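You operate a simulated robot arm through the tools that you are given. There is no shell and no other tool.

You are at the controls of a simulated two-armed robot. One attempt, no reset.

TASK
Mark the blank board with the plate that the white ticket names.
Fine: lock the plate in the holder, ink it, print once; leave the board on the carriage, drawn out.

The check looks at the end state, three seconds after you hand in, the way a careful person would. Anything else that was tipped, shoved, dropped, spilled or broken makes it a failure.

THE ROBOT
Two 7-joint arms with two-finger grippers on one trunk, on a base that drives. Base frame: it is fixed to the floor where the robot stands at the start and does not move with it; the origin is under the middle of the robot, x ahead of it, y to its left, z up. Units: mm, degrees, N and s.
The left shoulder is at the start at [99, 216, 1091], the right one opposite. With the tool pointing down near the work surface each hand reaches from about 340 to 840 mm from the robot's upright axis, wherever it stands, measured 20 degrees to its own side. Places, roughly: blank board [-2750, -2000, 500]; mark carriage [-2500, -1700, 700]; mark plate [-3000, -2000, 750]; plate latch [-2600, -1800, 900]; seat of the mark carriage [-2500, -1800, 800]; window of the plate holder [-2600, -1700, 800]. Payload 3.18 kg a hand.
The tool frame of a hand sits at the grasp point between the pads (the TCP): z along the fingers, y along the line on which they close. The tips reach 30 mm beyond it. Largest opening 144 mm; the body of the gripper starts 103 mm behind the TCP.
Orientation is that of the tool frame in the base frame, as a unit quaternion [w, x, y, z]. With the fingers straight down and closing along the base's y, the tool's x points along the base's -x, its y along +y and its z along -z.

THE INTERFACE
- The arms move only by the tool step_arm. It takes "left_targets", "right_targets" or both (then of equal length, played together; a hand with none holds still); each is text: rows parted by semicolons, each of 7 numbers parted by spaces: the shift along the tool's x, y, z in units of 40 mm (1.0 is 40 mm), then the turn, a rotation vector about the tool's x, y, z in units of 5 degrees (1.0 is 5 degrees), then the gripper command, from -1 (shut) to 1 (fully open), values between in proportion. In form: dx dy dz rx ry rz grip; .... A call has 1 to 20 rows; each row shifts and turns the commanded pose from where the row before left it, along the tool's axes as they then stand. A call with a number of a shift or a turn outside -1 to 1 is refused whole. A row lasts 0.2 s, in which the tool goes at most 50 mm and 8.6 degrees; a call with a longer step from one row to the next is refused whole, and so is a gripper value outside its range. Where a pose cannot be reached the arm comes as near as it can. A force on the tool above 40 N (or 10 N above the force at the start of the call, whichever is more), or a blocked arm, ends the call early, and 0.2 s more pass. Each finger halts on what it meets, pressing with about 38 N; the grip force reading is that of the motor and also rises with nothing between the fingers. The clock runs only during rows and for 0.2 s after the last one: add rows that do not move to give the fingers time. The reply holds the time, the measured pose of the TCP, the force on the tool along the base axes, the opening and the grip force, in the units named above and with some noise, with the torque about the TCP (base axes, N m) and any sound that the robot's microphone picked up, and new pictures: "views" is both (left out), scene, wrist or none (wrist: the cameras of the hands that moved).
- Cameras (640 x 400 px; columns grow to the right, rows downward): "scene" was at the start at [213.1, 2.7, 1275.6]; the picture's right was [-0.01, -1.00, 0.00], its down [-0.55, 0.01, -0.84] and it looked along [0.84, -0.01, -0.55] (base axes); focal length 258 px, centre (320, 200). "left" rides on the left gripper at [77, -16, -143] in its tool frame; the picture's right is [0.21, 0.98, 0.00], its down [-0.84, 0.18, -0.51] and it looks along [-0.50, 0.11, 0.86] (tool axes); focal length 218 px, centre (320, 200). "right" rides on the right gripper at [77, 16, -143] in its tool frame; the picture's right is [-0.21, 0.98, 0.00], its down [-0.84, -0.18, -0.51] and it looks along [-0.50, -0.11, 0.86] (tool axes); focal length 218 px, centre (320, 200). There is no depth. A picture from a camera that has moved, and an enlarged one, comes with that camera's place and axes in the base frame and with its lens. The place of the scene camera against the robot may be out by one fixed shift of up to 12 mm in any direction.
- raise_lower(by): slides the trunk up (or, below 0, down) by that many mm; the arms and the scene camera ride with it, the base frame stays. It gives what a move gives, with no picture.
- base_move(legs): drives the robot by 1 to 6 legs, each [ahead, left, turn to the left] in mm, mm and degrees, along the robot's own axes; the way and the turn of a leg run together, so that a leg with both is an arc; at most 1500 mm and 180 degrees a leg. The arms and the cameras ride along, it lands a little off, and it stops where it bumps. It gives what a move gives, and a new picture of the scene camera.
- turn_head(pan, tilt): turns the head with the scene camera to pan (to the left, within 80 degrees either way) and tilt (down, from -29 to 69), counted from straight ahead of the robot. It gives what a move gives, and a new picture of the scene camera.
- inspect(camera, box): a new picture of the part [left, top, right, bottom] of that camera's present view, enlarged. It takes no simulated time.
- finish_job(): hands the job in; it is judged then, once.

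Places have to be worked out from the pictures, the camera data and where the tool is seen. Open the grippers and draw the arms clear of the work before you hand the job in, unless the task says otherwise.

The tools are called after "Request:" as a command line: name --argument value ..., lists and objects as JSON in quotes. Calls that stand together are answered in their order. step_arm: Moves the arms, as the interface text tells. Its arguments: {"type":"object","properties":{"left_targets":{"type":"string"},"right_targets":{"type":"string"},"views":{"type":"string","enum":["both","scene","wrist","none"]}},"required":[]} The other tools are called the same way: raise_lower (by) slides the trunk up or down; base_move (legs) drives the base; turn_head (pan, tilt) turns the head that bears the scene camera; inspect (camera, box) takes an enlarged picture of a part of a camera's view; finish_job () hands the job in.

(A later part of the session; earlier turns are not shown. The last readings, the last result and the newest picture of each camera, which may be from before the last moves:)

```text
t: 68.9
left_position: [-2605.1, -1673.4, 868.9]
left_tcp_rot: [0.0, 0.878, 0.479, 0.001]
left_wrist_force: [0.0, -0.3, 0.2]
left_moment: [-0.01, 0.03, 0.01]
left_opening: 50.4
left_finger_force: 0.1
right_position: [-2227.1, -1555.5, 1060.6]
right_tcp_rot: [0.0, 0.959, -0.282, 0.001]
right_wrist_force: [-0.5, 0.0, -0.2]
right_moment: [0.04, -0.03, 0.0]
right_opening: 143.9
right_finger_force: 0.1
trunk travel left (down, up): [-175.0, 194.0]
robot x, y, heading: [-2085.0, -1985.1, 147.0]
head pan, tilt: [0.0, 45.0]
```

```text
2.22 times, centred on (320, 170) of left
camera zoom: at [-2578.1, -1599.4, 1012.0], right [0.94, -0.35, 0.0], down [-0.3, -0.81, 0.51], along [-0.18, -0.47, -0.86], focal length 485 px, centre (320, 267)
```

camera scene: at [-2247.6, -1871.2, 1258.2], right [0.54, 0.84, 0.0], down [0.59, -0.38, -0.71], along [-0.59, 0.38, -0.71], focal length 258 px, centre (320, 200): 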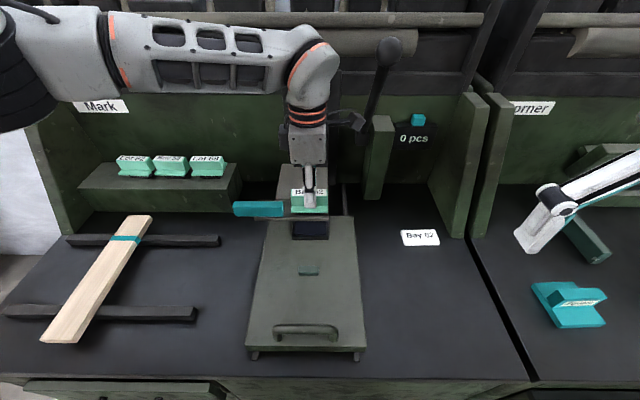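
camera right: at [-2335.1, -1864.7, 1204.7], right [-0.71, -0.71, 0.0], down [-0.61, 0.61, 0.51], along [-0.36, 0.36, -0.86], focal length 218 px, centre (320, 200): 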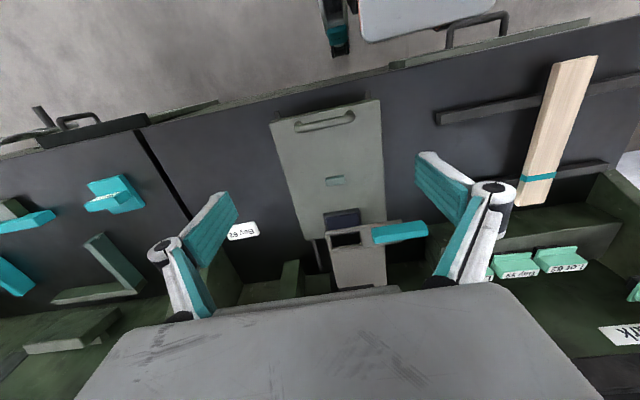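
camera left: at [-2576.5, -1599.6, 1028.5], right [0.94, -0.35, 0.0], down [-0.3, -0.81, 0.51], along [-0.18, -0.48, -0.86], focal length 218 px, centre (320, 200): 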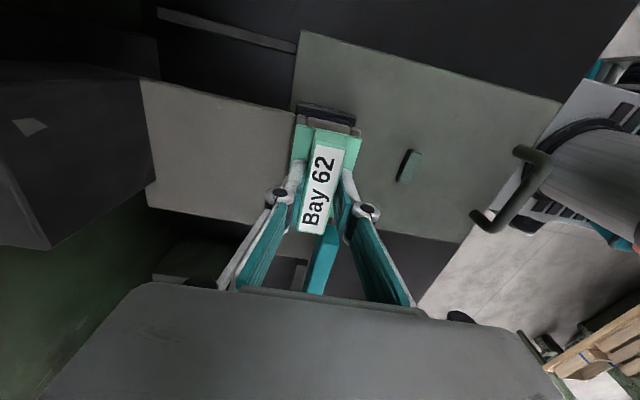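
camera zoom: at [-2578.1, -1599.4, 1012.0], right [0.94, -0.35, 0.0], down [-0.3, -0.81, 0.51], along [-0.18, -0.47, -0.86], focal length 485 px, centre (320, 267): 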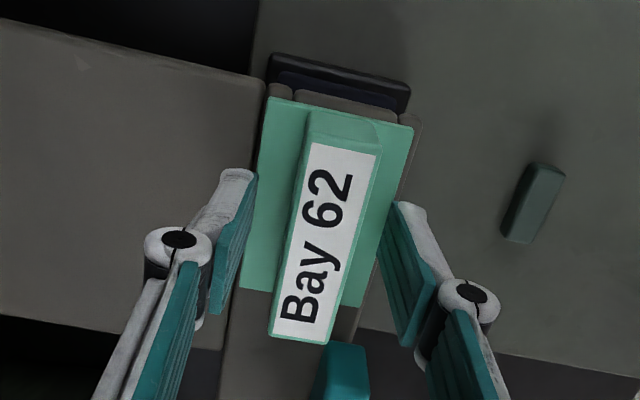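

The plate sits in the holder, forces are zero. I raise the hand, then move it left over the latch bar (which I place at u≈593, r -106…9, top z≈868) to grip its overhanging left part.

Request:
step_arm --left_targets "0 0 -0.3 0 0 0 -0.3; 0 0 -0.7 0 0 0 -0.3; 0 0 -0.7 0 0 0 -0.3; 0 0 -0.6 0 0 0 -0.3; -0.75 0.1 0 0 0 0 -0.3; -0.75 0.1 0 0 0 0 -0.3; -0.75 0.1 0 0 0 0 -0.3; -0.75 0.12 0 0 0 0 -0.3; -0.75 0.11 0 0 0 0 -0.3; 0 0 0 0 0 0 -0.3" --views "both"

Request:
inspect --camera "left" --box '[220, 60, 420, 240]'

Request:
inspect --camera "scene" --box '[220, 150, 360, 250]'

```text
t: 71.1
left_position: [-2667.3, -1810.5, 960.7]
left_tcp_rot: [0.001, 0.877, 0.48, 0.0]
left_wrist_force: [-0.6, -0.1, 0.1]
left_moment: [0.01, 0.0, -0.01]
left_opening: 50.4
left_finger_force: 0.0
right_position: [-2227.2, -1555.6, 1059.8]
right_tcp_rot: [0.0, 0.959, -0.282, 0.0]
right_wrist_force: [0.4, -0.3, 0.2]
right_moment: [0.01, -0.02, 0.0]
right_opening: 144.3
right_finger_force: 0.0
trunk travel left (down, up): [-175.0, 194.0]
robot x, y, heading: [-2085.2, -1985.2, 147.2]
head pan, tilt: [0.0, 45.0]
camera scene: at [-2247.3, -1870.9, 1258.2], right [0.54, 0.84, 0.0], down [0.59, -0.38, -0.71], along [-0.59, 0.38, -0.71], focal length 258 px, centre (320, 200)
camera left: at [-2639.9, -1737.6, 1103.0], right [0.94, -0.35, 0.0], down [-0.3, -0.81, 0.51], along [-0.18, -0.48, -0.86], focal length 218 px, centre (320, 200)
```

scene: 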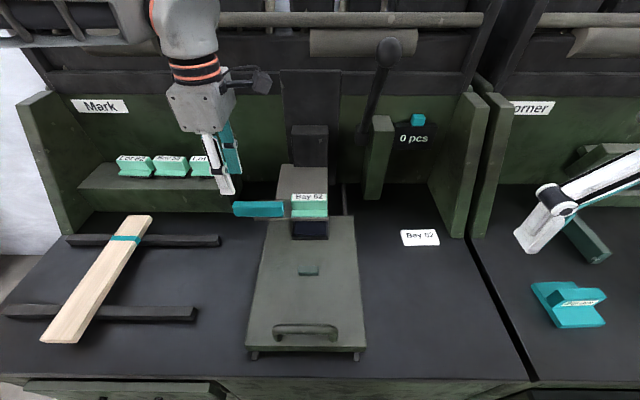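
left: 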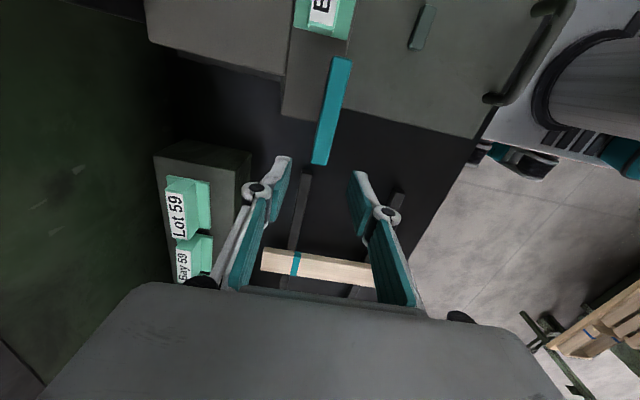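

```text
2.22 times, centred on (320, 150) of left
camera zoom: at [-2639.9, -1737.6, 1103.0], right [0.94, -0.35, 0.0], down [-0.3, -0.81, 0.51], along [-0.18, -0.48, -0.86], focal length 485 px, centre (320, 311)
```

zoom: 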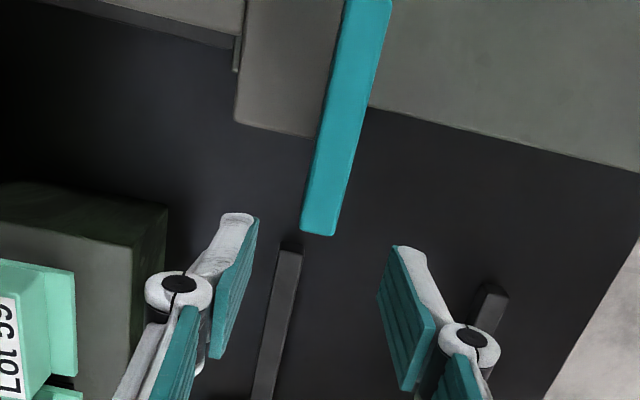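

```text
4.00 times, centred on (290, 200) of scene
camera zoom: at [-2247.3, -1870.9, 1258.2], right [0.54, 0.84, 0.0], down [0.59, -0.38, -0.71], along [-0.59, 0.38, -0.71], focal length 1032 px, centre (440, 200)
```

zoom: 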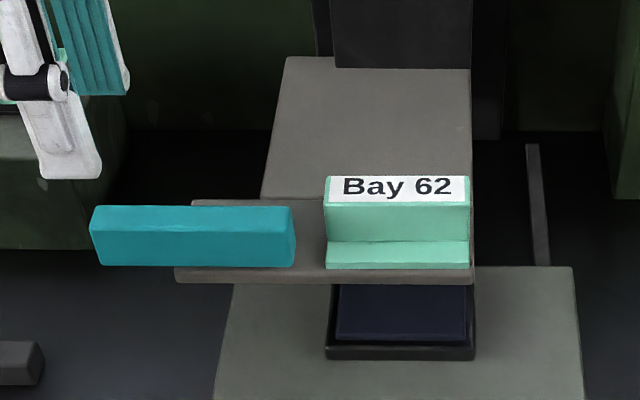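

The plate is well seated, "Bay 62" readable. The latch bar's centre is u≈590, its left end r≈-97, so the left hand is right over its overhang; I lower to z≈876 and grip.

Request:
step_arm --left_targets "0.1 0.03 0.7 0 0 0 -0.3; 0 0 0.7 0 0 0 -0.3; 0 0 0.6 0 0 0 -0.3; 0 0 0.12 0 0 0 -0.3; 0 0 0 0 0 0 -0.6; 0 0 0 0 0 0 -0.8; 0 0 0 0 0 0 -1; 0 0 0 0 0 0 -1" --views "both"

Request:
inspect --camera "scene" --box '[220, 150, 360, 250]'

```text
t: 72.9
left_position: [-2664.4, -1808.8, 876.0]
left_tcp_rot: [0.001, 0.878, 0.478, 0.0]
left_wrist_force: [0.1, -0.8, 0.3]
left_moment: [0.01, 0.05, -0.95]
left_opening: 18.7
left_finger_force: 45.3
right_position: [-2227.8, -1555.9, 1061.2]
right_tcp_rot: [0.0, 0.959, -0.282, 0.001]
right_wrist_force: [-0.1, 0.3, 0.4]
right_moment: [-0.02, 0.02, 0.01]
right_opening: 143.8
right_finger_force: 0.0
trunk travel left (down, up): [-175.0, 194.0]
robot x, y, heading: [-2081.8, -1984.8, 147.0]
head pan, tilt: [0.0, 45.0]
camera scene: at [-2247.4, -1871.3, 1258.2], right [0.54, 0.84, 0.0], down [0.59, -0.38, -0.71], along [-0.59, 0.38, -0.71], focal length 258 px, centre (320, 200)
camera left: at [-2636.8, -1734.5, 1018.0], right [0.94, -0.35, 0.0], down [-0.3, -0.81, 0.51], along [-0.18, -0.47, -0.86], focal length 218 px, centre (320, 200)
```

scene: 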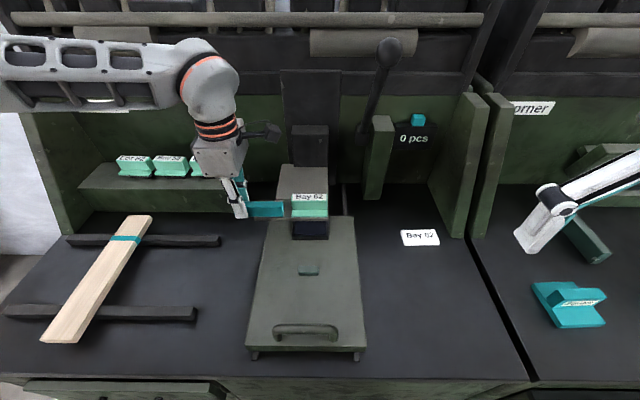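
left: 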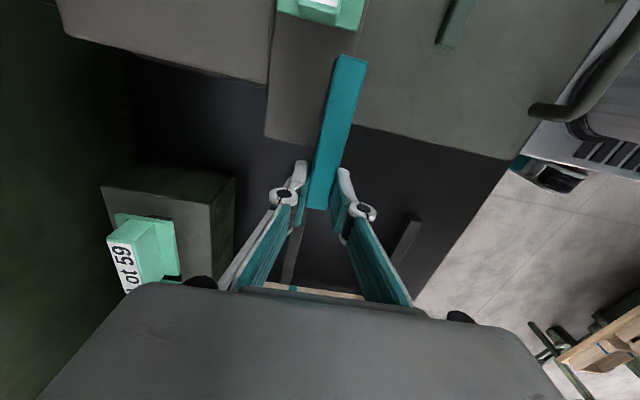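

```text
4.00 times, centred on (290, 200) of scene
camera zoom: at [-2247.4, -1871.3, 1258.2], right [0.54, 0.84, 0.0], down [0.59, -0.38, -0.71], along [-0.59, 0.38, -0.71], focal length 1032 px, centre (440, 200)
```

zoom: 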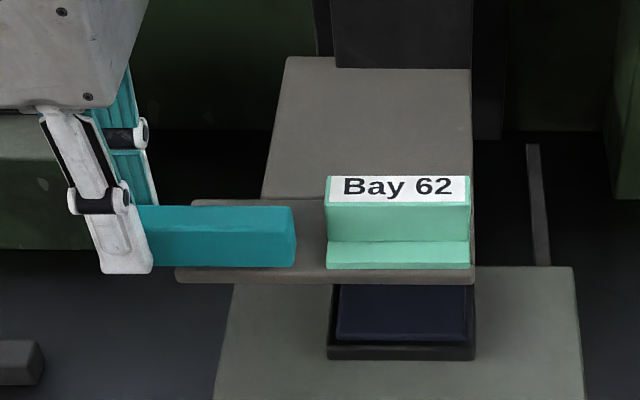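

The latch bar is gripped (18.7 mm). I slide it to the right in small steps and watch the force.

Request:
step_arm --left_targets "0.2 0 0 0 0 0 -1; 0.2 0 0 0 0 0 -1; 0.2 0 0 0 0 0 -1; 0 0 0 0 0 0 -1" --views "wrist"

Request:
inspect --camera "scene" --box '[220, 150, 360, 250]'

```text
t: 73.9
left_position: [-2650.8, -1788.5, 875.3]
left_tcp_rot: [0.001, 0.878, 0.479, 0.0]
left_wrist_force: [3.8, -3.2, -2.2]
left_moment: [0.04, -0.27, -0.87]
left_opening: 18.8
left_finger_force: 44.9
right_position: [-2226.9, -1555.8, 1060.6]
right_tcp_rot: [0.001, 0.959, -0.283, 0.001]
right_wrist_force: [-0.8, 0.1, 0.8]
right_moment: [0.0, -0.01, 0.02]
right_opening: 144.4
right_finger_force: 0.0
trunk travel left (down, up): [-175.0, 194.0]
robot x, y, heading: [-2087.9, -1985.2, 147.0]
head pan, tilt: [0.0, 45.0]
camera left: at [-2623.9, -1714.2, 1017.9], right [0.94, -0.35, 0.0], down [-0.31, -0.81, 0.51], along [-0.18, -0.48, -0.86], focal length 218 px, centre (320, 200)
```

left: 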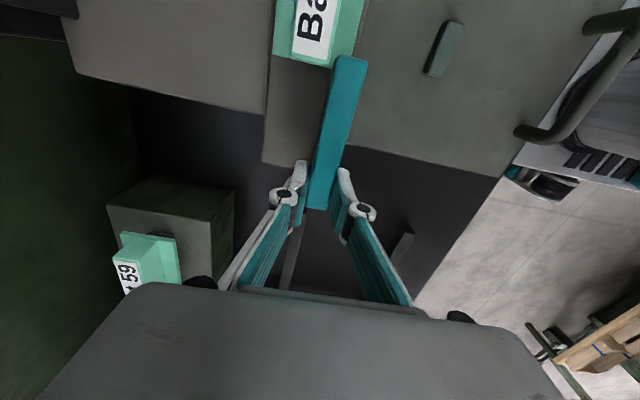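

```text
4.00 times, centred on (290, 200) of scene
camera zoom: at [-2247.1, -1871.5, 1258.2], right [0.54, 0.84, 0.0], down [0.59, -0.38, -0.71], along [-0.59, 0.38, -0.71], focal length 1032 px, centre (440, 200)
```

zoom: 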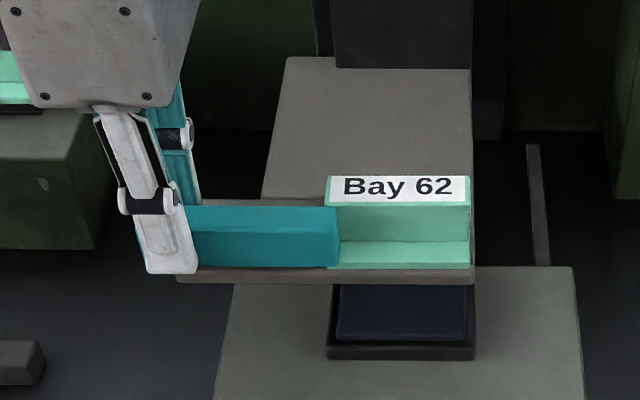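

The bar slides freely and already overlaps the flange's front edge without moving the plate. I continue in small steps.

Request:
step_arm --left_targets "0.2 0 0 0 0 0 -1; 0.2 0 0 0 0 0 -1; 0.2 0 0 0 0 0 -1; 0 0 0 0 0 0 -1" --views "wrist"

Request:
inspect --camera "scene" --box '[220, 150, 360, 250]'

```text
t: 74.9
left_position: [-2640.5, -1771.2, 875.0]
left_tcp_rot: [0.002, 0.877, 0.481, 0.0]
left_wrist_force: [2.8, -21.6, -1.3]
left_moment: [-1.23, 0.48, -1.13]
left_opening: 18.8
left_finger_force: 44.7
right_position: [-2228.8, -1557.6, 1061.4]
right_tcp_rot: [-0.001, 0.959, -0.283, 0.001]
right_wrist_force: [0.9, 0.6, -1.1]
right_moment: [-0.01, -0.03, -0.01]
right_opening: 144.1
right_finger_force: 0.3
trunk travel left (down, up): [-175.0, 194.0]
robot x, y, heading: [-2087.0, -1983.9, 147.2]
head pan, tilt: [0.0, 45.0]
camera left: at [-2612.3, -1696.4, 1017.7], right [0.94, -0.35, 0.0], down [-0.3, -0.81, 0.51], along [-0.18, -0.48, -0.86], focal length 218 px, centre (320, 200)
```

left: 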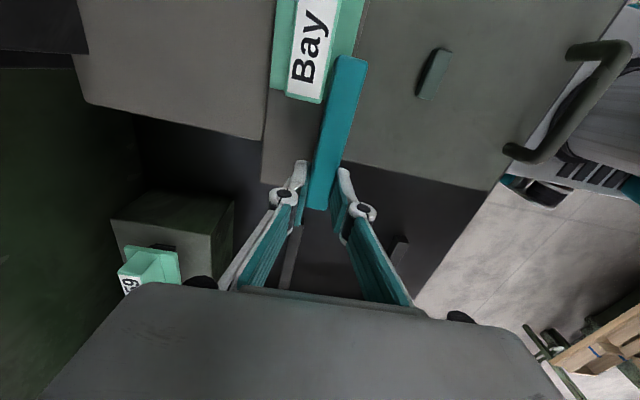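

```text
4.00 times, centred on (290, 200) of scene
camera zoom: at [-2247.4, -1873.4, 1258.4], right [0.54, 0.84, 0.0], down [0.59, -0.38, -0.71], along [-0.59, 0.38, -0.71], focal length 1032 px, centre (440, 200)
```

zoom: 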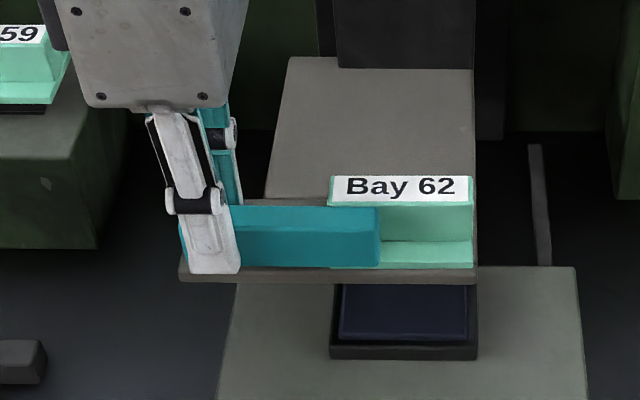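

The bar has moved about 45 mm and now meets resistance (≈17 N along the slide), covering half of the flange. To make sure it's the true end stop and not a finger touching something, I release and raise the hand, then will push on the bar's left end.

Request:
step_arm --left_targets "-0.08 0 0 0 0 0 -1; 0 0 0 0 0 0 -0.6; 0 0 0 0 0 0 -0.5; 0 0 -0.6 0 0 0 -0.5; 0 0 -0.6 0 0 0 -0.5; -0.7 0 0 0 0 0 -1; -0.4 0 0 0 0 0 -1; 0 0 0 0 0 0 -1" --views "wrist"

Request:
inspect --camera "scene" --box '[220, 150, 360, 250]'

Request:
inspect --camera "left" --box '[220, 40, 420, 240]'

```text
t: 76.7
left_position: [-2666.0, -1807.4, 923.1]
left_tcp_rot: [0.0, 0.878, 0.478, 0.0]
left_wrist_force: [-0.8, 0.7, 0.3]
left_moment: [-0.02, 0.0, 0.0]
left_opening: 0.0
left_finger_force: 30.6
right_position: [-2227.1, -1555.7, 1062.0]
right_tcp_rot: [0.001, 0.959, -0.282, 0.001]
right_wrist_force: [0.4, 0.7, -0.6]
right_moment: [0.02, -0.02, 0.0]
right_opening: 143.6
right_finger_force: 0.1
trunk travel left (down, up): [-175.0, 194.0]
robot x, y, heading: [-2087.5, -1983.4, 147.4]
head pan, tilt: [0.0, 45.0]
camera left: at [-2637.8, -1734.1, 1065.5], right [0.94, -0.35, 0.0], down [-0.3, -0.81, 0.51], along [-0.18, -0.47, -0.86], focal length 218 px, centre (320, 200)
```

left: 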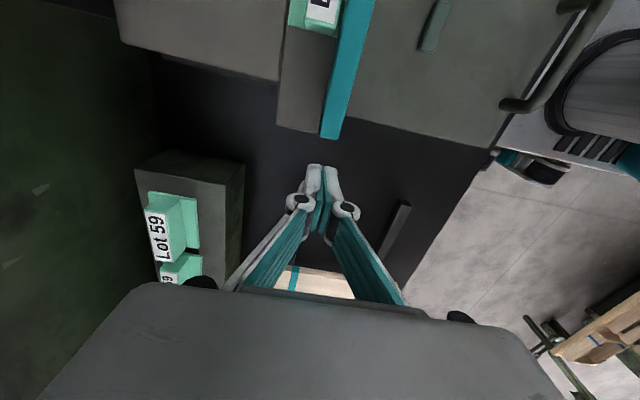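

```text
4.00 times, centred on (290, 200) of scene
camera zoom: at [-2247.5, -1871.2, 1258.2], right [0.54, 0.84, 0.0], down [0.59, -0.38, -0.71], along [-0.59, 0.38, -0.71], focal length 1032 px, centre (440, 200)
```

zoom: 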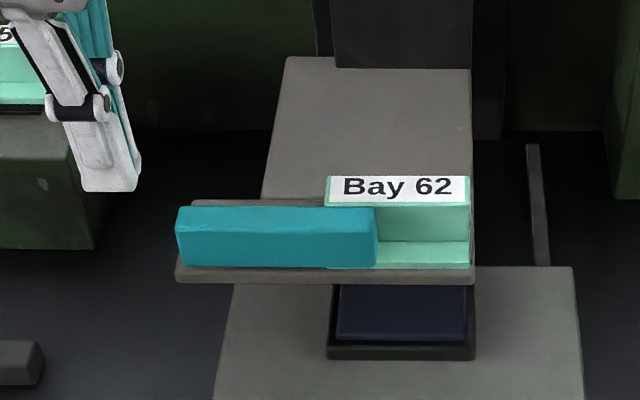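

```text
2.00 times, centred on (320, 140) of left
camera zoom: at [-2637.8, -1734.1, 1065.5], right [0.94, -0.35, 0.0], down [-0.3, -0.81, 0.51], along [-0.18, -0.47, -0.86], focal length 436 px, centre (320, 320)
```

zoom: 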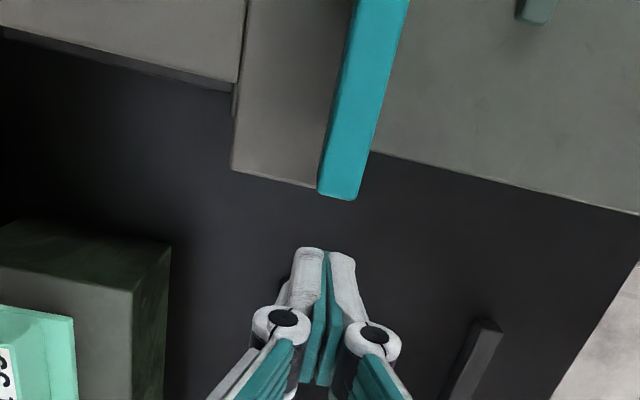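

The bar's left end is now flush with the holder's left end. I lower the closed fingers beside its left end and push right to verify it is fully home.

Request:
step_arm --left_targets "0 0.08 0.6 0 0 0 -1; 0 0 0.5 0 0 0 -1; 0.2 0 0 0 0 0 -1; 0.15 0 0 0 0 0 -1; 0.1 0 0 0 0 0 -1; 0.1 0 0 0 0 0 -1; 0 0 0 0 0 0 -1" --views "wrist"

Request:
inspect --camera "scene" --box '[220, 150, 360, 250]'

```text
t: 78.3
left_position: [-2656.3, -1797.3, 878.8]
left_tcp_rot: [0.002, 0.874, 0.486, -0.004]
left_wrist_force: [-5.5, -11.4, 3.3]
left_moment: [-0.22, -0.08, -0.09]
left_opening: 0.0
left_finger_force: 30.7
right_position: [-2229.5, -1557.9, 1061.3]
right_tcp_rot: [0.001, 0.96, -0.281, 0.001]
right_wrist_force: [-0.4, 0.2, 0.2]
right_moment: [-0.03, 0.01, 0.02]
right_opening: 143.9
right_finger_force: 0.1
trunk travel left (down, up): [-175.0, 194.0]
robot x, y, heading: [-2088.4, -1979.8, 147.2]
head pan, tilt: [0.0, 45.0]
stopped in row 7 (left hand): the force on the tool passed its limit at 42 N (the readings are from after the stop); the commanded pose is now the measured one
camera left: at [-2628.6, -1721.5, 1021.3], right [0.94, -0.34, 0.0], down [-0.29, -0.81, 0.51], along [-0.18, -0.48, -0.86], focal length 218 px, centre (320, 200)
```

left: 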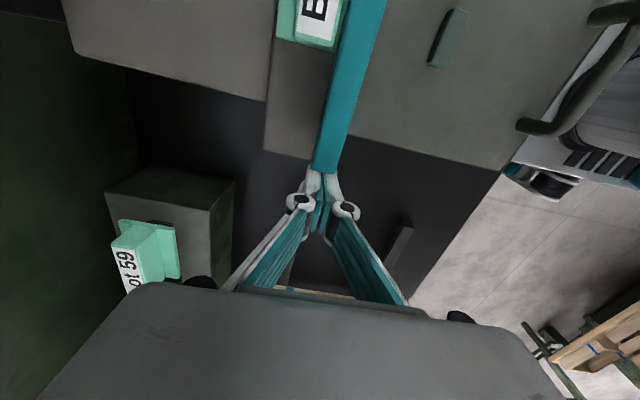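

```text
4.00 times, centred on (290, 200) of scene
camera zoom: at [-2247.9, -1872.7, 1258.3], right [0.54, 0.84, 0.0], down [0.59, -0.38, -0.71], along [-0.6, 0.38, -0.71], focal length 1032 px, centre (440, 200)
```

zoom: 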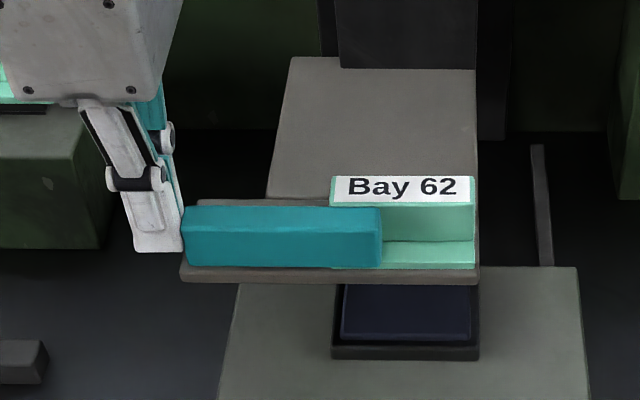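

The push reached 42 N with the bar unmoved: the latch is fully home, the plate is locked. I back the left hand off to the left and up, clear of the press.

Request:
step_arm --left_targets "-0.5 0 0 0 0 0 -1; -0.5 0 -0.3 0 0 0 -1; -0.3 0.3 -0.8 0 0 0 -1; -0.3 0.5 -0.8 0 0 0 -1; -0.4 0.7 -0.6 0 0 0 -0.5; -0.5 0.8 -0.4 0 0 0 0; -0.5 0.8 -0.3 0 0 0 0; 0 0.8 0 0 0 0 0" --right_targets "0 0 -0.8 0 0 0 0; 0 0 -0.8 0 0 0 0; 0 0 -0.8 0 0 0 0; 0 0 -0.8 0 0 0 0; 0 0 -0.8 0 0 0 0; 0 0 -0.3 0 0 0 0; 0 0 0 0 0 0 0; 0 0 0 0 0 0 0" --views "both"

```text
t: 80.1
left_position: [-2587.9, -1977.2, 1007.5]
left_tcp_rot: [0.002, 0.875, 0.483, -0.002]
left_wrist_force: [0.2, 0.5, 0.3]
left_moment: [-0.04, 0.03, 0.01]
left_opening: 72.3
left_finger_force: 0.0
right_position: [-2229.6, -1564.3, 1225.4]
right_tcp_rot: [0.0, 0.959, -0.282, 0.0]
right_wrist_force: [0.6, -0.1, 0.4]
right_moment: [-0.01, 0.01, 0.0]
right_opening: 71.9
right_finger_force: 0.0
right hand out of reach, approached as far as the arm can: row 5, 6
trunk travel left (down, up): [-175.0, 194.0]
robot x, y, heading: [-2085.7, -1985.4, 147.2]
head pan, tilt: [0.0, 45.0]
camera scene: at [-2248.0, -1872.0, 1258.2], right [0.54, 0.84, 0.0], down [0.59, -0.38, -0.71], along [-0.59, 0.38, -0.71], focal length 258 px, centre (320, 200)
camera right: at [-2174.7, -1619.2, 1368.5], right [-0.71, -0.71, 0.0], down [-0.61, 0.61, 0.51], along [-0.36, 0.36, -0.86], focal length 218 px, centre (320, 200)
camera left: at [-2559.3, -1902.5, 1149.6], right [0.94, -0.34, 0.0], down [-0.3, -0.81, 0.51], along [-0.18, -0.48, -0.86], focal length 218 px, centre (320, 200)
```

scene: 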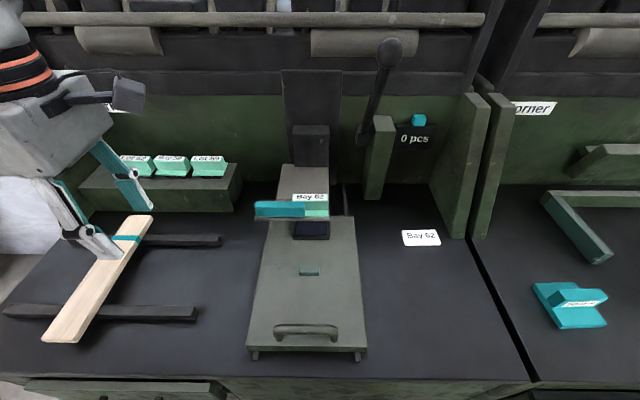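
right: 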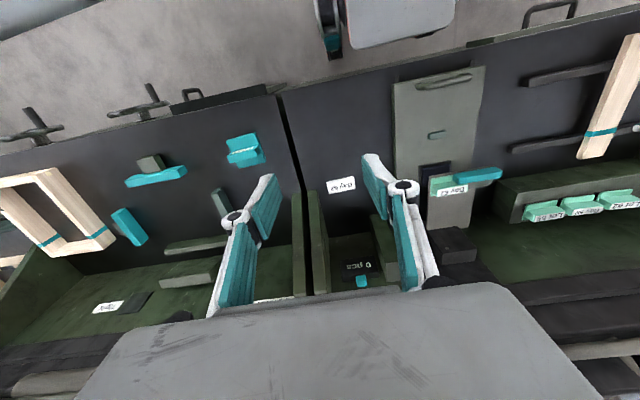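
left: 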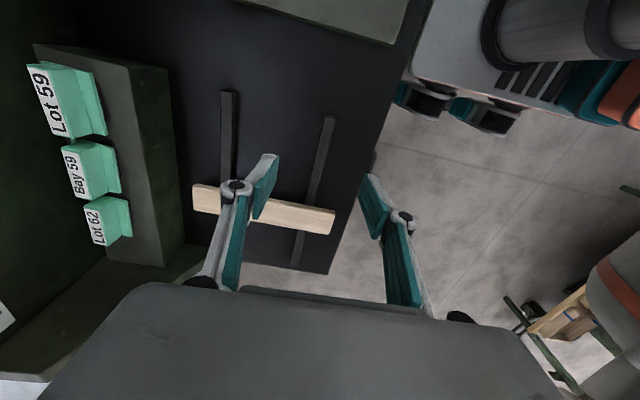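

Right hand is up at z 1225. I bring it in front of the lever ball (about u 560, r 195) to locate the ball with the wrist camera.

Request:
step_arm --right_targets "-0.625 0.525 0 0 0 0 0; -0.625 0.525 0 0 0 0 0; -0.625 0.525 0 0 0 0 0; -0.625 0.525 0 0 0 0 0; -0.625 0.525 0 0 0 0 0; -0.625 0.525 0 0 0 0 0; -0.625 0.525 0 0 0 0 0; -0.625 0.525 0 0 0 0 0; 0 0 0 0 0 0 0" --views "both"

Request:
inspect --camera "right" --box '[220, 120, 420, 320]'

```text
t: 82.1
left_position: [-2586.8, -1976.9, 1006.6]
left_tcp_rot: [0.001, 0.876, 0.483, -0.003]
left_wrist_force: [0.2, -0.6, 0.4]
left_moment: [-0.03, 0.0, -0.01]
left_opening: 72.0
left_finger_force: 0.1
right_position: [-2435.8, -1590.7, 1225.4]
right_tcp_rot: [0.0, 0.959, -0.283, 0.0]
right_wrist_force: [-0.5, 0.1, -0.3]
right_moment: [-0.02, 0.01, -0.02]
right_opening: 72.0
right_finger_force: 0.0
right hand out of reach, approached as far as the arm can: row 7, 8
trunk travel left (down, up): [-175.0, 194.0]
robot x, y, heading: [-2086.5, -1984.4, 147.4]
head pan, tilt: [0.0, 45.0]
camera scene: at [-2247.9, -1872.1, 1258.3], right [0.54, 0.84, 0.0], down [0.59, -0.38, -0.71], along [-0.59, 0.38, -0.71], focal length 258 px, centre (320, 200)
camera right: at [-2380.3, -1645.5, 1369.3], right [-0.7, -0.71, 0.0], down [-0.61, 0.61, 0.51], along [-0.36, 0.36, -0.86], focal length 218 px, centre (320, 200)
```

scene: 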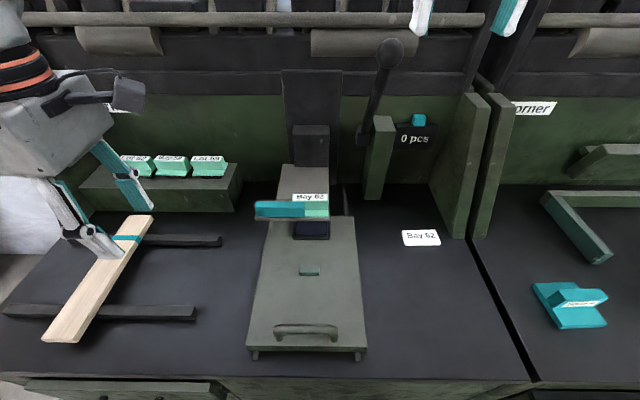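
right: 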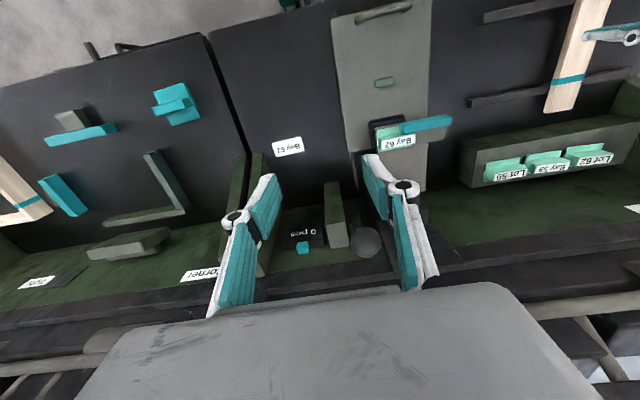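

```text
2.00 times, centred on (320, 220) of right
camera zoom: at [-2380.3, -1645.5, 1369.3], right [-0.7, -0.71, 0.0], down [-0.61, 0.61, 0.51], along [-0.36, 0.36, -0.86], focal length 436 px, centre (320, 160)
```

zoom: 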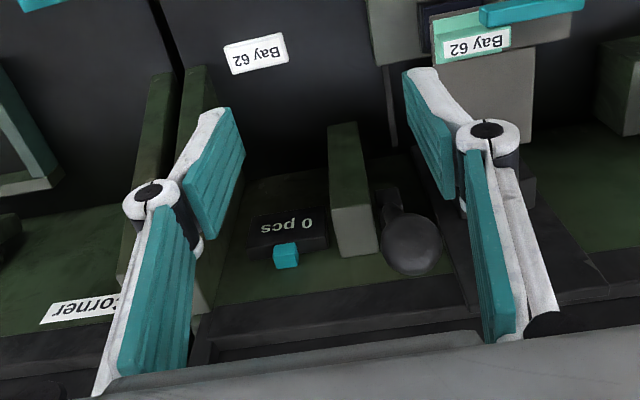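

The wrist view confirms the ball at u≈650, r≈194.5, z≈1145 (Ø≈40 mm), but the arm is at its limit at that height. I raise the trunk by 120 mm.

Request:
raise_lower --by 120

```text
t: 83.6
left_position: [-2586.6, -1977.9, 1125.8]
left_tcp_rot: [0.002, 0.875, 0.483, -0.002]
left_wrist_force: [-1.1, -0.5, 0.0]
left_moment: [-0.02, -0.02, 0.02]
left_opening: 72.3
left_finger_force: 0.0
right_position: [-2372.2, -1630.5, 1429.9]
right_tcp_rot: [-0.026, 0.953, -0.284, -0.101]
right_wrist_force: [-0.8, 0.6, -0.2]
right_moment: [0.02, 0.03, 0.02]
right_opening: 72.0
right_finger_force: 0.1
trunk travel left (down, up): [-295.0, 74.0]
robot x, y, heading: [-2085.6, -1986.6, 147.2]
head pan, tilt: [0.0, 45.0]
```

The right hand ended higher and slightly tilted after the lift. I check with pictures and let the arm settle with a non-moving row.

Request:
step_arm --right_targets "0 0 0 0 0 0 0; 0 0 0 0 0 0 0" --views "both"

```text
t: 84.2
left_position: [-2585.6, -1978.8, 1128.2]
left_tcp_rot: [0.002, 0.876, 0.483, -0.002]
left_wrist_force: [-1.4, -0.4, 0.4]
left_moment: [0.01, 0.0, 0.02]
left_opening: 71.9
left_finger_force: 0.1
right_position: [-2370.0, -1631.4, 1430.6]
right_tcp_rot: [-0.026, 0.953, -0.284, -0.1]
right_wrist_force: [0.4, 0.2, -0.2]
right_moment: [0.03, -0.02, 0.03]
right_opening: 72.1
right_finger_force: 0.1
trunk travel left (down, up): [-295.0, 74.0]
robot x, y, heading: [-2083.7, -1988.6, 147.3]
head pan, tilt: [0.0, 45.0]
camera scene: at [-2186.7, -1911.7, 1383.5], right [0.54, 0.84, 0.0], down [0.59, -0.38, -0.71], along [-0.59, 0.38, -0.71], focal length 258 px, centre (320, 200)
camera right: at [-2291.6, -1701.1, 1554.9], right [-0.7, -0.71, 0.05], down [-0.5, 0.55, 0.67], along [-0.5, 0.45, -0.74], focal length 218 px, centre (320, 200)
```

scene: 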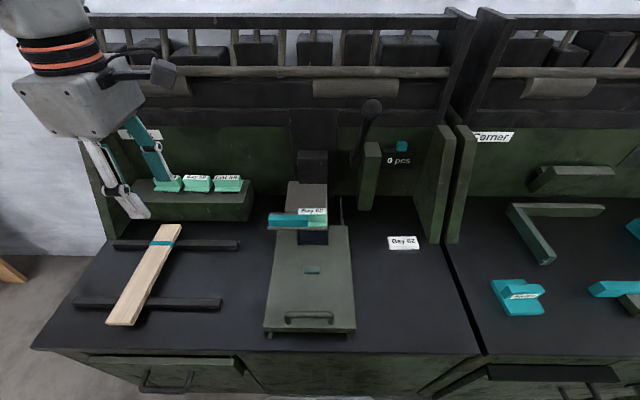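
right: 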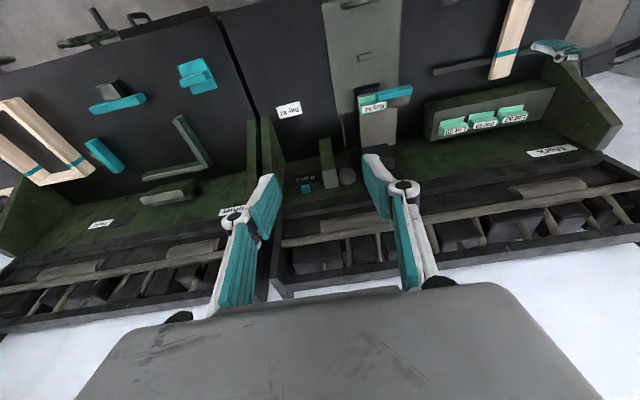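

The trunk lift also shifted the shoulders backwards, which costs reach. I lower the trunk again by 120 and will approach the ball with the tool tilted forward instead.

Request:
raise_lower --by -120

Request:
step_arm --right_targets "0.7 0 0.3 0 0 0 0; 0.7 0 0.3 0 0 0 0; 0.7 0 0.3 0 0 0 0; 0 0 0 0 0 0 0; 0 0 0 0 0 0 0" --views "scene"

```text
t: 85.7
left_position: [-2585.0, -1979.4, 1009.1]
left_tcp_rot: [0.001, 0.876, 0.483, -0.002]
left_wrist_force: [0.9, 0.3, 0.0]
left_moment: [0.02, 0.0, 0.04]
left_opening: 71.8
left_finger_force: 0.1
right_position: [-2368.1, -1632.2, 1312.1]
right_tcp_rot: [-0.026, 0.953, -0.283, -0.102]
right_wrist_force: [0.4, -1.2, 0.3]
right_moment: [0.04, 0.0, 0.01]
right_opening: 72.0
right_finger_force: 0.0
trunk travel left (down, up): [-175.0, 194.0]
robot x, y, heading: [-2086.0, -1984.1, 147.3]
head pan, tilt: [0.0, 45.0]
```

```text
t: 86.9
left_position: [-2587.1, -1978.7, 1007.2]
left_tcp_rot: [0.001, 0.875, 0.484, -0.002]
left_wrist_force: [0.6, 0.4, 0.3]
left_moment: [0.02, 0.05, 0.0]
left_opening: 71.9
left_finger_force: 0.1
right_position: [-2308.3, -1673.1, 1257.9]
right_tcp_rot: [-0.025, 0.953, -0.284, -0.101]
right_wrist_force: [-0.6, 0.1, 0.0]
right_moment: [-0.02, -0.02, 0.0]
right_opening: 72.0
right_finger_force: 0.1
trunk travel left (down, up): [-175.0, 194.0]
robot x, y, heading: [-2086.5, -1983.9, 147.2]
head pan, tilt: [0.0, 45.0]
camera scene: at [-2248.0, -1872.1, 1258.3], right [0.54, 0.84, 0.0], down [0.59, -0.38, -0.71], along [-0.59, 0.38, -0.71], focal length 258 px, centre (320, 200)
```

scene: 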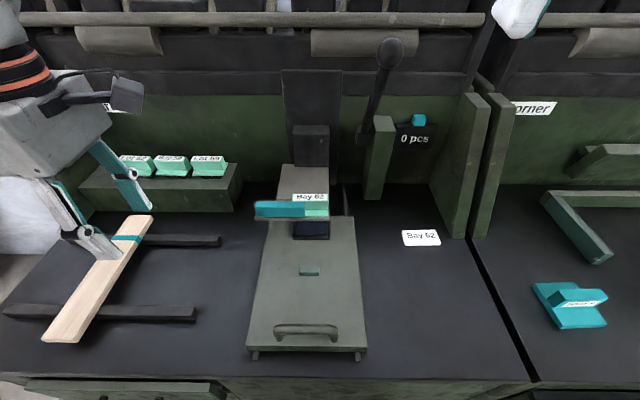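

The right hand follows commands again, tilted 12° forward. I tilt it further (about its y, -35°) so the fingers point forward-down at ≈47°, in line with the lever rod.

Request:
step_arm --right_targets "0 0 0 0 -1 0 0; 0 0 0 0 -1 0 0; 0 0 0 0 -1 0 0; 0 0 0 0 -1 0 0; 0 0 0 0 -1 0 0; 0 0 0 0 -1 0 0; 0 0 0 0 -0.6 0 0; 0 0 0 0 0 0 0" --views "both"

```text
t: 87.6
left_position: [-2585.1, -1979.2, 1007.0]
left_tcp_rot: [0.001, 0.875, 0.483, -0.002]
left_wrist_force: [0.4, -0.1, -0.2]
left_moment: [0.01, 0.02, -0.01]
left_opening: 71.9
left_finger_force: 0.0
right_position: [-2312.1, -1668.2, 1260.0]
right_tcp_rot: [-0.054, 0.933, -0.285, -0.213]
right_wrist_force: [-3.3, 1.3, 5.5]
right_moment: [-0.5, -0.54, -0.14]
right_opening: 71.9
right_finger_force: 0.1
trunk travel left (down, up): [-175.0, 194.0]
robot x, y, heading: [-2083.4, -1982.7, 147.3]
head pan, tilt: [0.0, 45.0]
stopped in row 3 (right hand): the force on the tool passed its limit at 53 N (the readings are from after the stop); the commanded pose is now the measured one
camera scene: at [-2247.2, -1871.7, 1257.4], right [0.55, 0.84, 0.0], down [0.6, -0.39, -0.7], along [-0.58, 0.38, -0.71], focal length 258 px, centre (320, 200)
camera right: at [-2211.7, -1753.1, 1357.8], right [-0.7, -0.71, 0.11], down [-0.34, 0.47, 0.81], along [-0.63, 0.53, -0.57], focal length 218 px, centre (320, 200)
```

scene: 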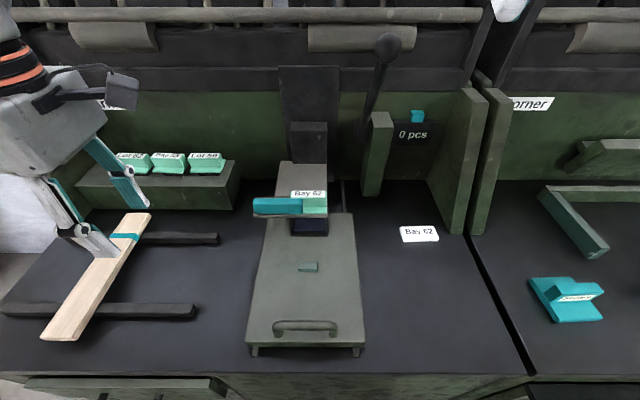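
right: 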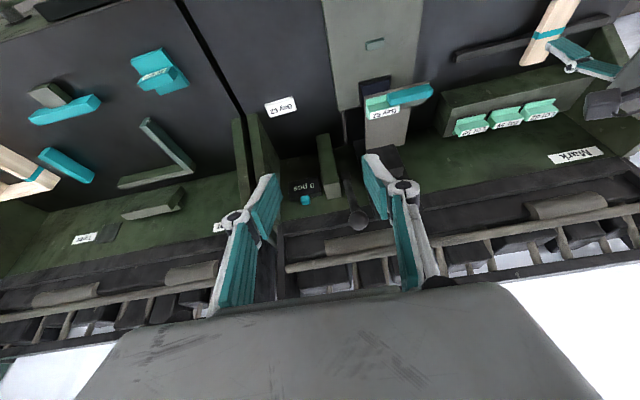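

Something touched (53 N) — the tilting gripper came too near my own head. I move the right hand to the right, away from the head, before tilting on.

Request:
step_arm --right_targets "0 -0.6 0 0 0 0 0; 0 -0.8 0 0 0 0 0; 0 -0.8 0 0 0 0 0; 0 -0.8 0.2 0 0 0 0; 0 0 0 0 0 0 0" --views "scene"

```text
t: 88.8
left_position: [-2584.7, -1978.5, 1008.6]
left_tcp_rot: [0.002, 0.875, 0.483, -0.002]
left_wrist_force: [0.1, -0.1, -0.1]
left_moment: [0.0, 0.0, 0.0]
left_opening: 72.2
left_finger_force: 0.0
right_position: [-2247.0, -1568.1, 1250.5]
right_tcp_rot: [-0.055, 0.934, -0.285, -0.211]
right_wrist_force: [0.3, 0.5, 1.0]
right_moment: [0.0, -0.02, -0.01]
right_opening: 72.0
right_finger_force: 0.1
trunk travel left (down, up): [-175.0, 194.0]
robot x, y, heading: [-2086.2, -1984.2, 147.5]
head pan, tilt: [0.0, 45.0]
camera scene: at [-2248.4, -1872.9, 1258.3], right [0.54, 0.84, 0.0], down [0.6, -0.38, -0.71], along [-0.59, 0.38, -0.71], focal length 258 px, centre (320, 200)
```

scene: 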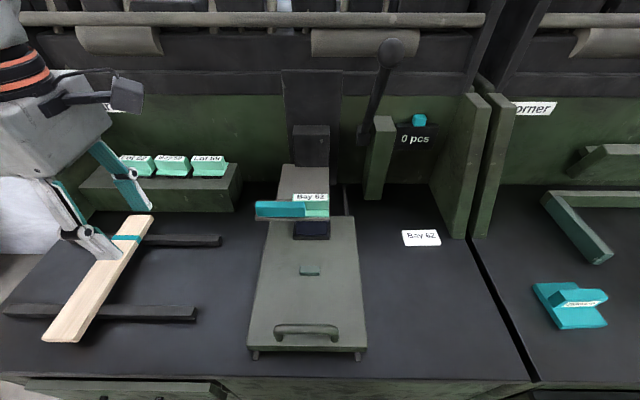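

Clear again. I complete the tilt by another 20° here, at r≈350.

Request:
step_arm --right_targets "0 0 0 0 -1 0 0; 0 0 0 0 -1 0 0; 0 0 0 0 -1 0 0; 0 0 0 0 -1 0 0; 0 0 0 0 0 0 0" --views "none"

```text
t: 90.0
left_position: [-2585.6, -1978.7, 1006.9]
left_tcp_rot: [0.001, 0.875, 0.484, -0.002]
left_wrist_force: [0.2, 0.3, 0.4]
left_moment: [0.02, -0.01, -0.01]
left_opening: 71.9
left_finger_force: 0.0
right_position: [-2248.9, -1568.4, 1250.9]
right_tcp_rot: [-0.104, 0.882, -0.272, -0.371]
right_wrist_force: [-0.1, -0.6, 0.0]
right_moment: [-0.04, 0.01, 0.01]
right_opening: 71.9
right_finger_force: 0.2
trunk travel left (down, up): [-175.0, 194.0]
robot x, y, heading: [-2083.9, -1983.6, 147.2]
head pan, tilt: [0.0, 45.0]
```

The tool now points 45° forward-down. I move to a pre-grasp point 90 mm before the ball along the finger direction.

Request:
step_arm --right_targets "-0.374 0.484 0.569 0 0 0 0; -0.374 0.484 0.569 0 0 0 0; -0.374 0.484 0.569 0 0 0 0; -0.374 0.484 0.569 0 0 0 0; -0.374 0.484 0.569 0 0 0 0; -0.374 0.484 0.569 0 0 0 0; -0.374 0.484 0.569 0 0 0 0; -0.374 0.484 0.569 0 0 0 0; 0 0 0 0 0 0 0" --views "both"

Request:
inspect --camera "right" --box '[220, 100, 420, 300]'

```text
t: 92.0
left_position: [-2584.8, -1979.6, 1008.0]
left_tcp_rot: [0.0, 0.875, 0.483, -0.002]
left_wrist_force: [0.5, 0.0, -0.5]
left_moment: [-0.02, 0.04, -0.02]
left_opening: 72.1
left_finger_force: 0.1
right_position: [-2514.6, -1580.4, 1210.0]
right_tcp_rot: [-0.103, 0.883, -0.271, -0.37]
right_wrist_force: [0.6, -0.6, -0.7]
right_moment: [0.0, 0.01, 0.01]
right_opening: 71.9
right_finger_force: 0.1
trunk travel left (down, up): [-175.0, 194.0]
robot x, y, heading: [-2084.9, -1984.4, 147.1]
head pan, tilt: [0.0, 45.0]
camera scene: at [-2247.5, -1872.0, 1258.4], right [0.54, 0.84, 0.0], down [0.59, -0.38, -0.71], along [-0.6, 0.38, -0.71], focal length 258 px, centre (320, 200)
camera right: at [-2393.2, -1680.2, 1257.5], right [-0.66, -0.73, 0.17], down [-0.08, 0.29, 0.95], along [-0.74, 0.62, -0.26], focal length 218 px, centre (320, 200)
```

scene: 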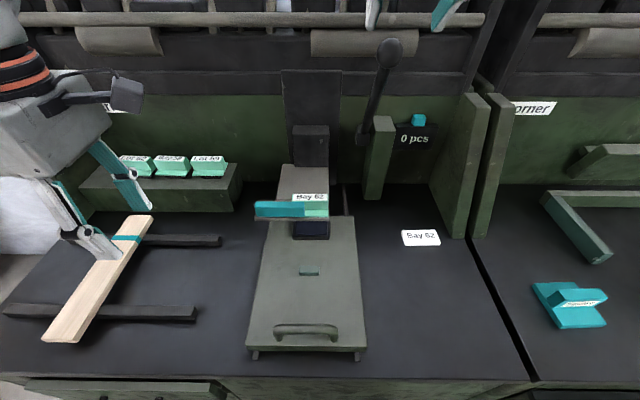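
right: 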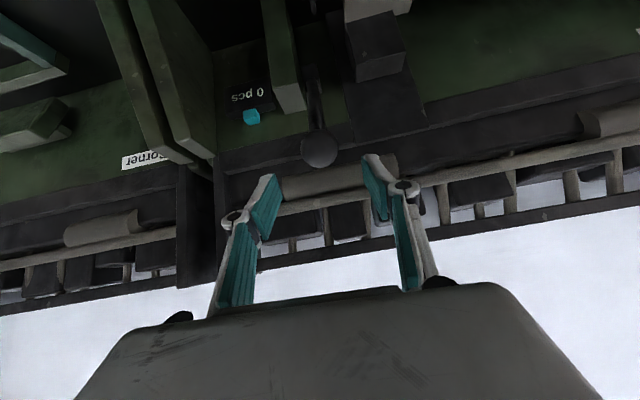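

```text
2.00 times, centred on (320, 200) of right
camera zoom: at [-2393.2, -1680.2, 1257.5], right [-0.66, -0.73, 0.17], down [-0.08, 0.29, 0.95], along [-0.74, 0.62, -0.26], focal length 436 px, centre (320, 200)
```

zoom: 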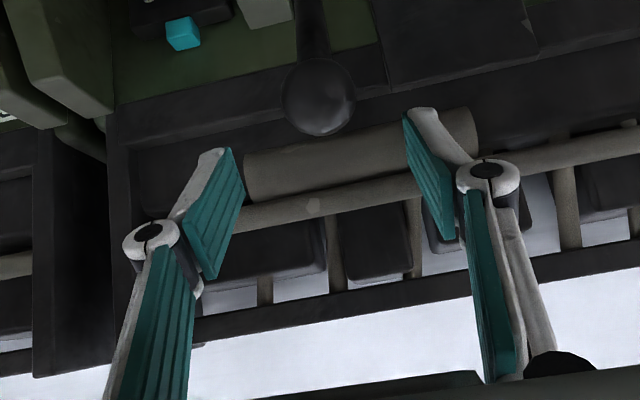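

The ball lies practically on the finger axis, about 90 mm ahead. I advance onto it and close the gripper.

Request:
step_arm --right_targets "0.05 -0.01 0.72 0 0 0 0; 0.04 -0.01 0.72 0 0 0 0; 0.03 0 0.72 0 0 0 0; 0 0 0 0 0 0 -0.2; 0 0 0 0 0 0 -0.5; 0 0 0 0 0 0 -0.8; 0 0 0 0 0 0 -1; 0 0 0 0 0 0 -1" --views "both"

Request:
inspect --camera "right" --box '[220, 100, 420, 300]'

Request:
inspect --camera "scene" --box '[320, 0, 480, 160]'

```text
t: 93.8
left_position: [-2586.0, -1979.6, 1007.1]
left_tcp_rot: [0.0, 0.875, 0.484, -0.002]
left_wrist_force: [0.2, -1.2, 0.3]
left_moment: [0.01, -0.02, -0.04]
left_opening: 72.0
left_finger_force: 0.2
right_position: [-2563.1, -1550.0, 1145.9]
right_tcp_rot: [-0.104, 0.883, -0.27, -0.37]
right_wrist_force: [-8.0, -11.6, -2.1]
right_moment: [-0.14, 0.05, 0.25]
right_opening: 39.8
right_finger_force: 44.8
trunk travel left (down, up): [-175.0, 194.0]
robot x, y, heading: [-2084.6, -1984.0, 147.4]
head pan, tilt: [0.0, 45.0]
camera scene: at [-2249.4, -1873.6, 1258.1], right [0.54, 0.84, 0.0], down [0.6, -0.38, -0.71], along [-0.59, 0.38, -0.71], focal length 258 px, centre (320, 200)
camera right: at [-2442.4, -1648.9, 1192.9], right [-0.66, -0.73, 0.16], down [-0.09, 0.29, 0.95], along [-0.74, 0.62, -0.26], focal length 218 px, centre (320, 200)
```

scene: 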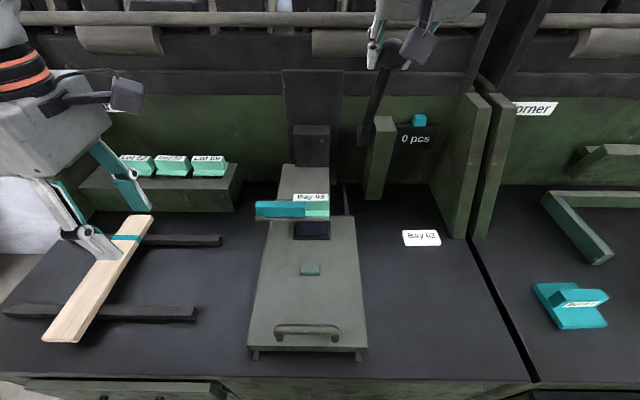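
right: 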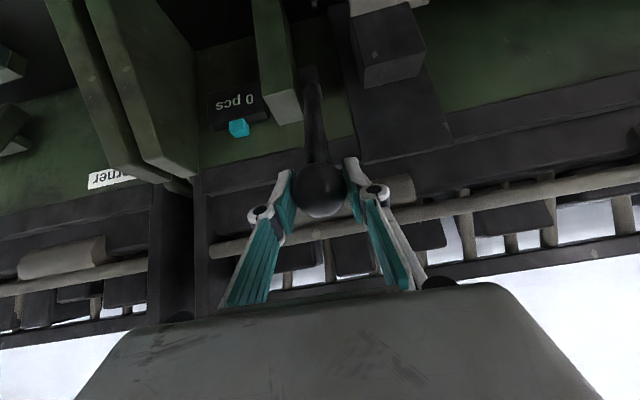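

```text
2.00 times, centred on (320, 200) of right
camera zoom: at [-2442.4, -1648.9, 1192.9], right [-0.66, -0.73, 0.16], down [-0.09, 0.29, 0.95], along [-0.74, 0.62, -0.26], focal length 436 px, centre (320, 200)
```

zoom: 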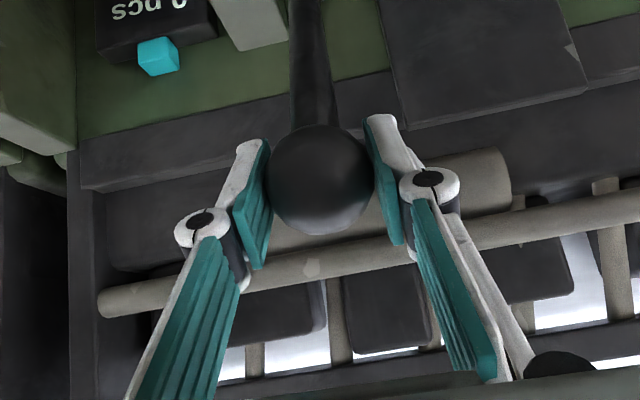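

```text
2.50 times, centred on (400, 80) of scene
camera zoom: at [-2249.4, -1873.6, 1258.1], right [0.54, 0.84, 0.0], down [0.6, -0.38, -0.71], along [-0.59, 0.38, -0.71], focal length 645 px, centre (120, 500)
```

zoom: 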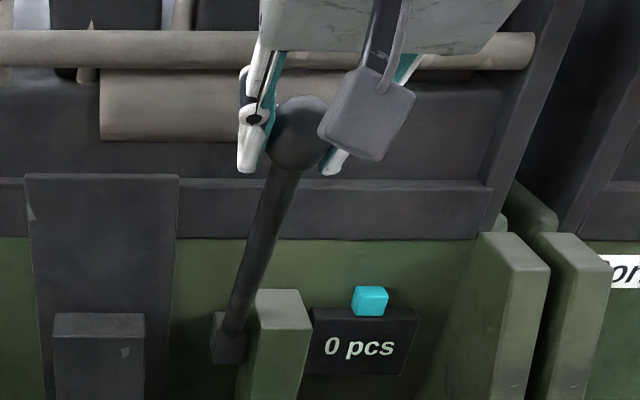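

The ball is held (39.8 mm). The lever pivots about (u≈785, z≈915), radius ≈272 mm; I pull it along its arc towards me and down, a few steps first to feel the force.

Request:
step_arm --right_targets "0.3 0.05 -0.06 0 0 0 -1; 0.28 0 -0.05 0 0 0 -1; 0.59 0 -0.06 0 0 0 -1; 0 0 0 0 0 0 -1" --views "scene"

```text
t: 94.8
left_position: [-2586.9, -1979.9, 1007.3]
left_tcp_rot: [0.001, 0.875, 0.484, -0.001]
left_wrist_force: [-0.5, 0.2, 0.4]
left_moment: [0.01, 0.0, 0.01]
left_opening: 71.9
left_finger_force: 0.1
right_position: [-2531.4, -1570.5, 1116.7]
right_tcp_rot: [-0.103, 0.883, -0.269, -0.371]
right_wrist_force: [-7.7, -6.3, 3.8]
right_moment: [0.69, 0.74, 0.26]
right_opening: 39.9
right_finger_force: 45.2
trunk travel left (down, up): [-175.0, 194.0]
robot x, y, heading: [-2085.0, -1985.6, 147.2]
head pan, tilt: [0.0, 45.0]
camera scene: at [-2248.8, -1873.2, 1258.3], right [0.54, 0.84, 0.0], down [0.6, -0.38, -0.71], along [-0.59, 0.38, -0.71], focal length 258 px, centre (320, 200)
```

scene: 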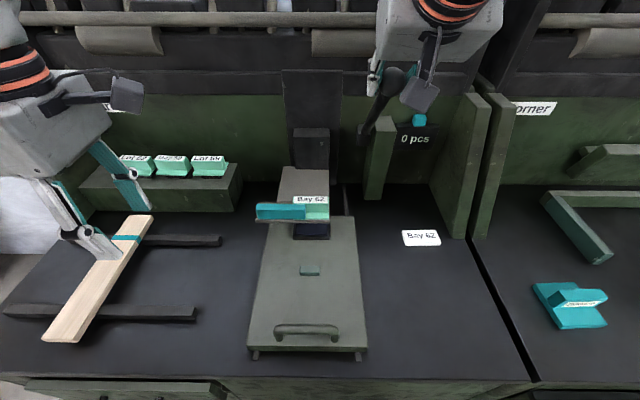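

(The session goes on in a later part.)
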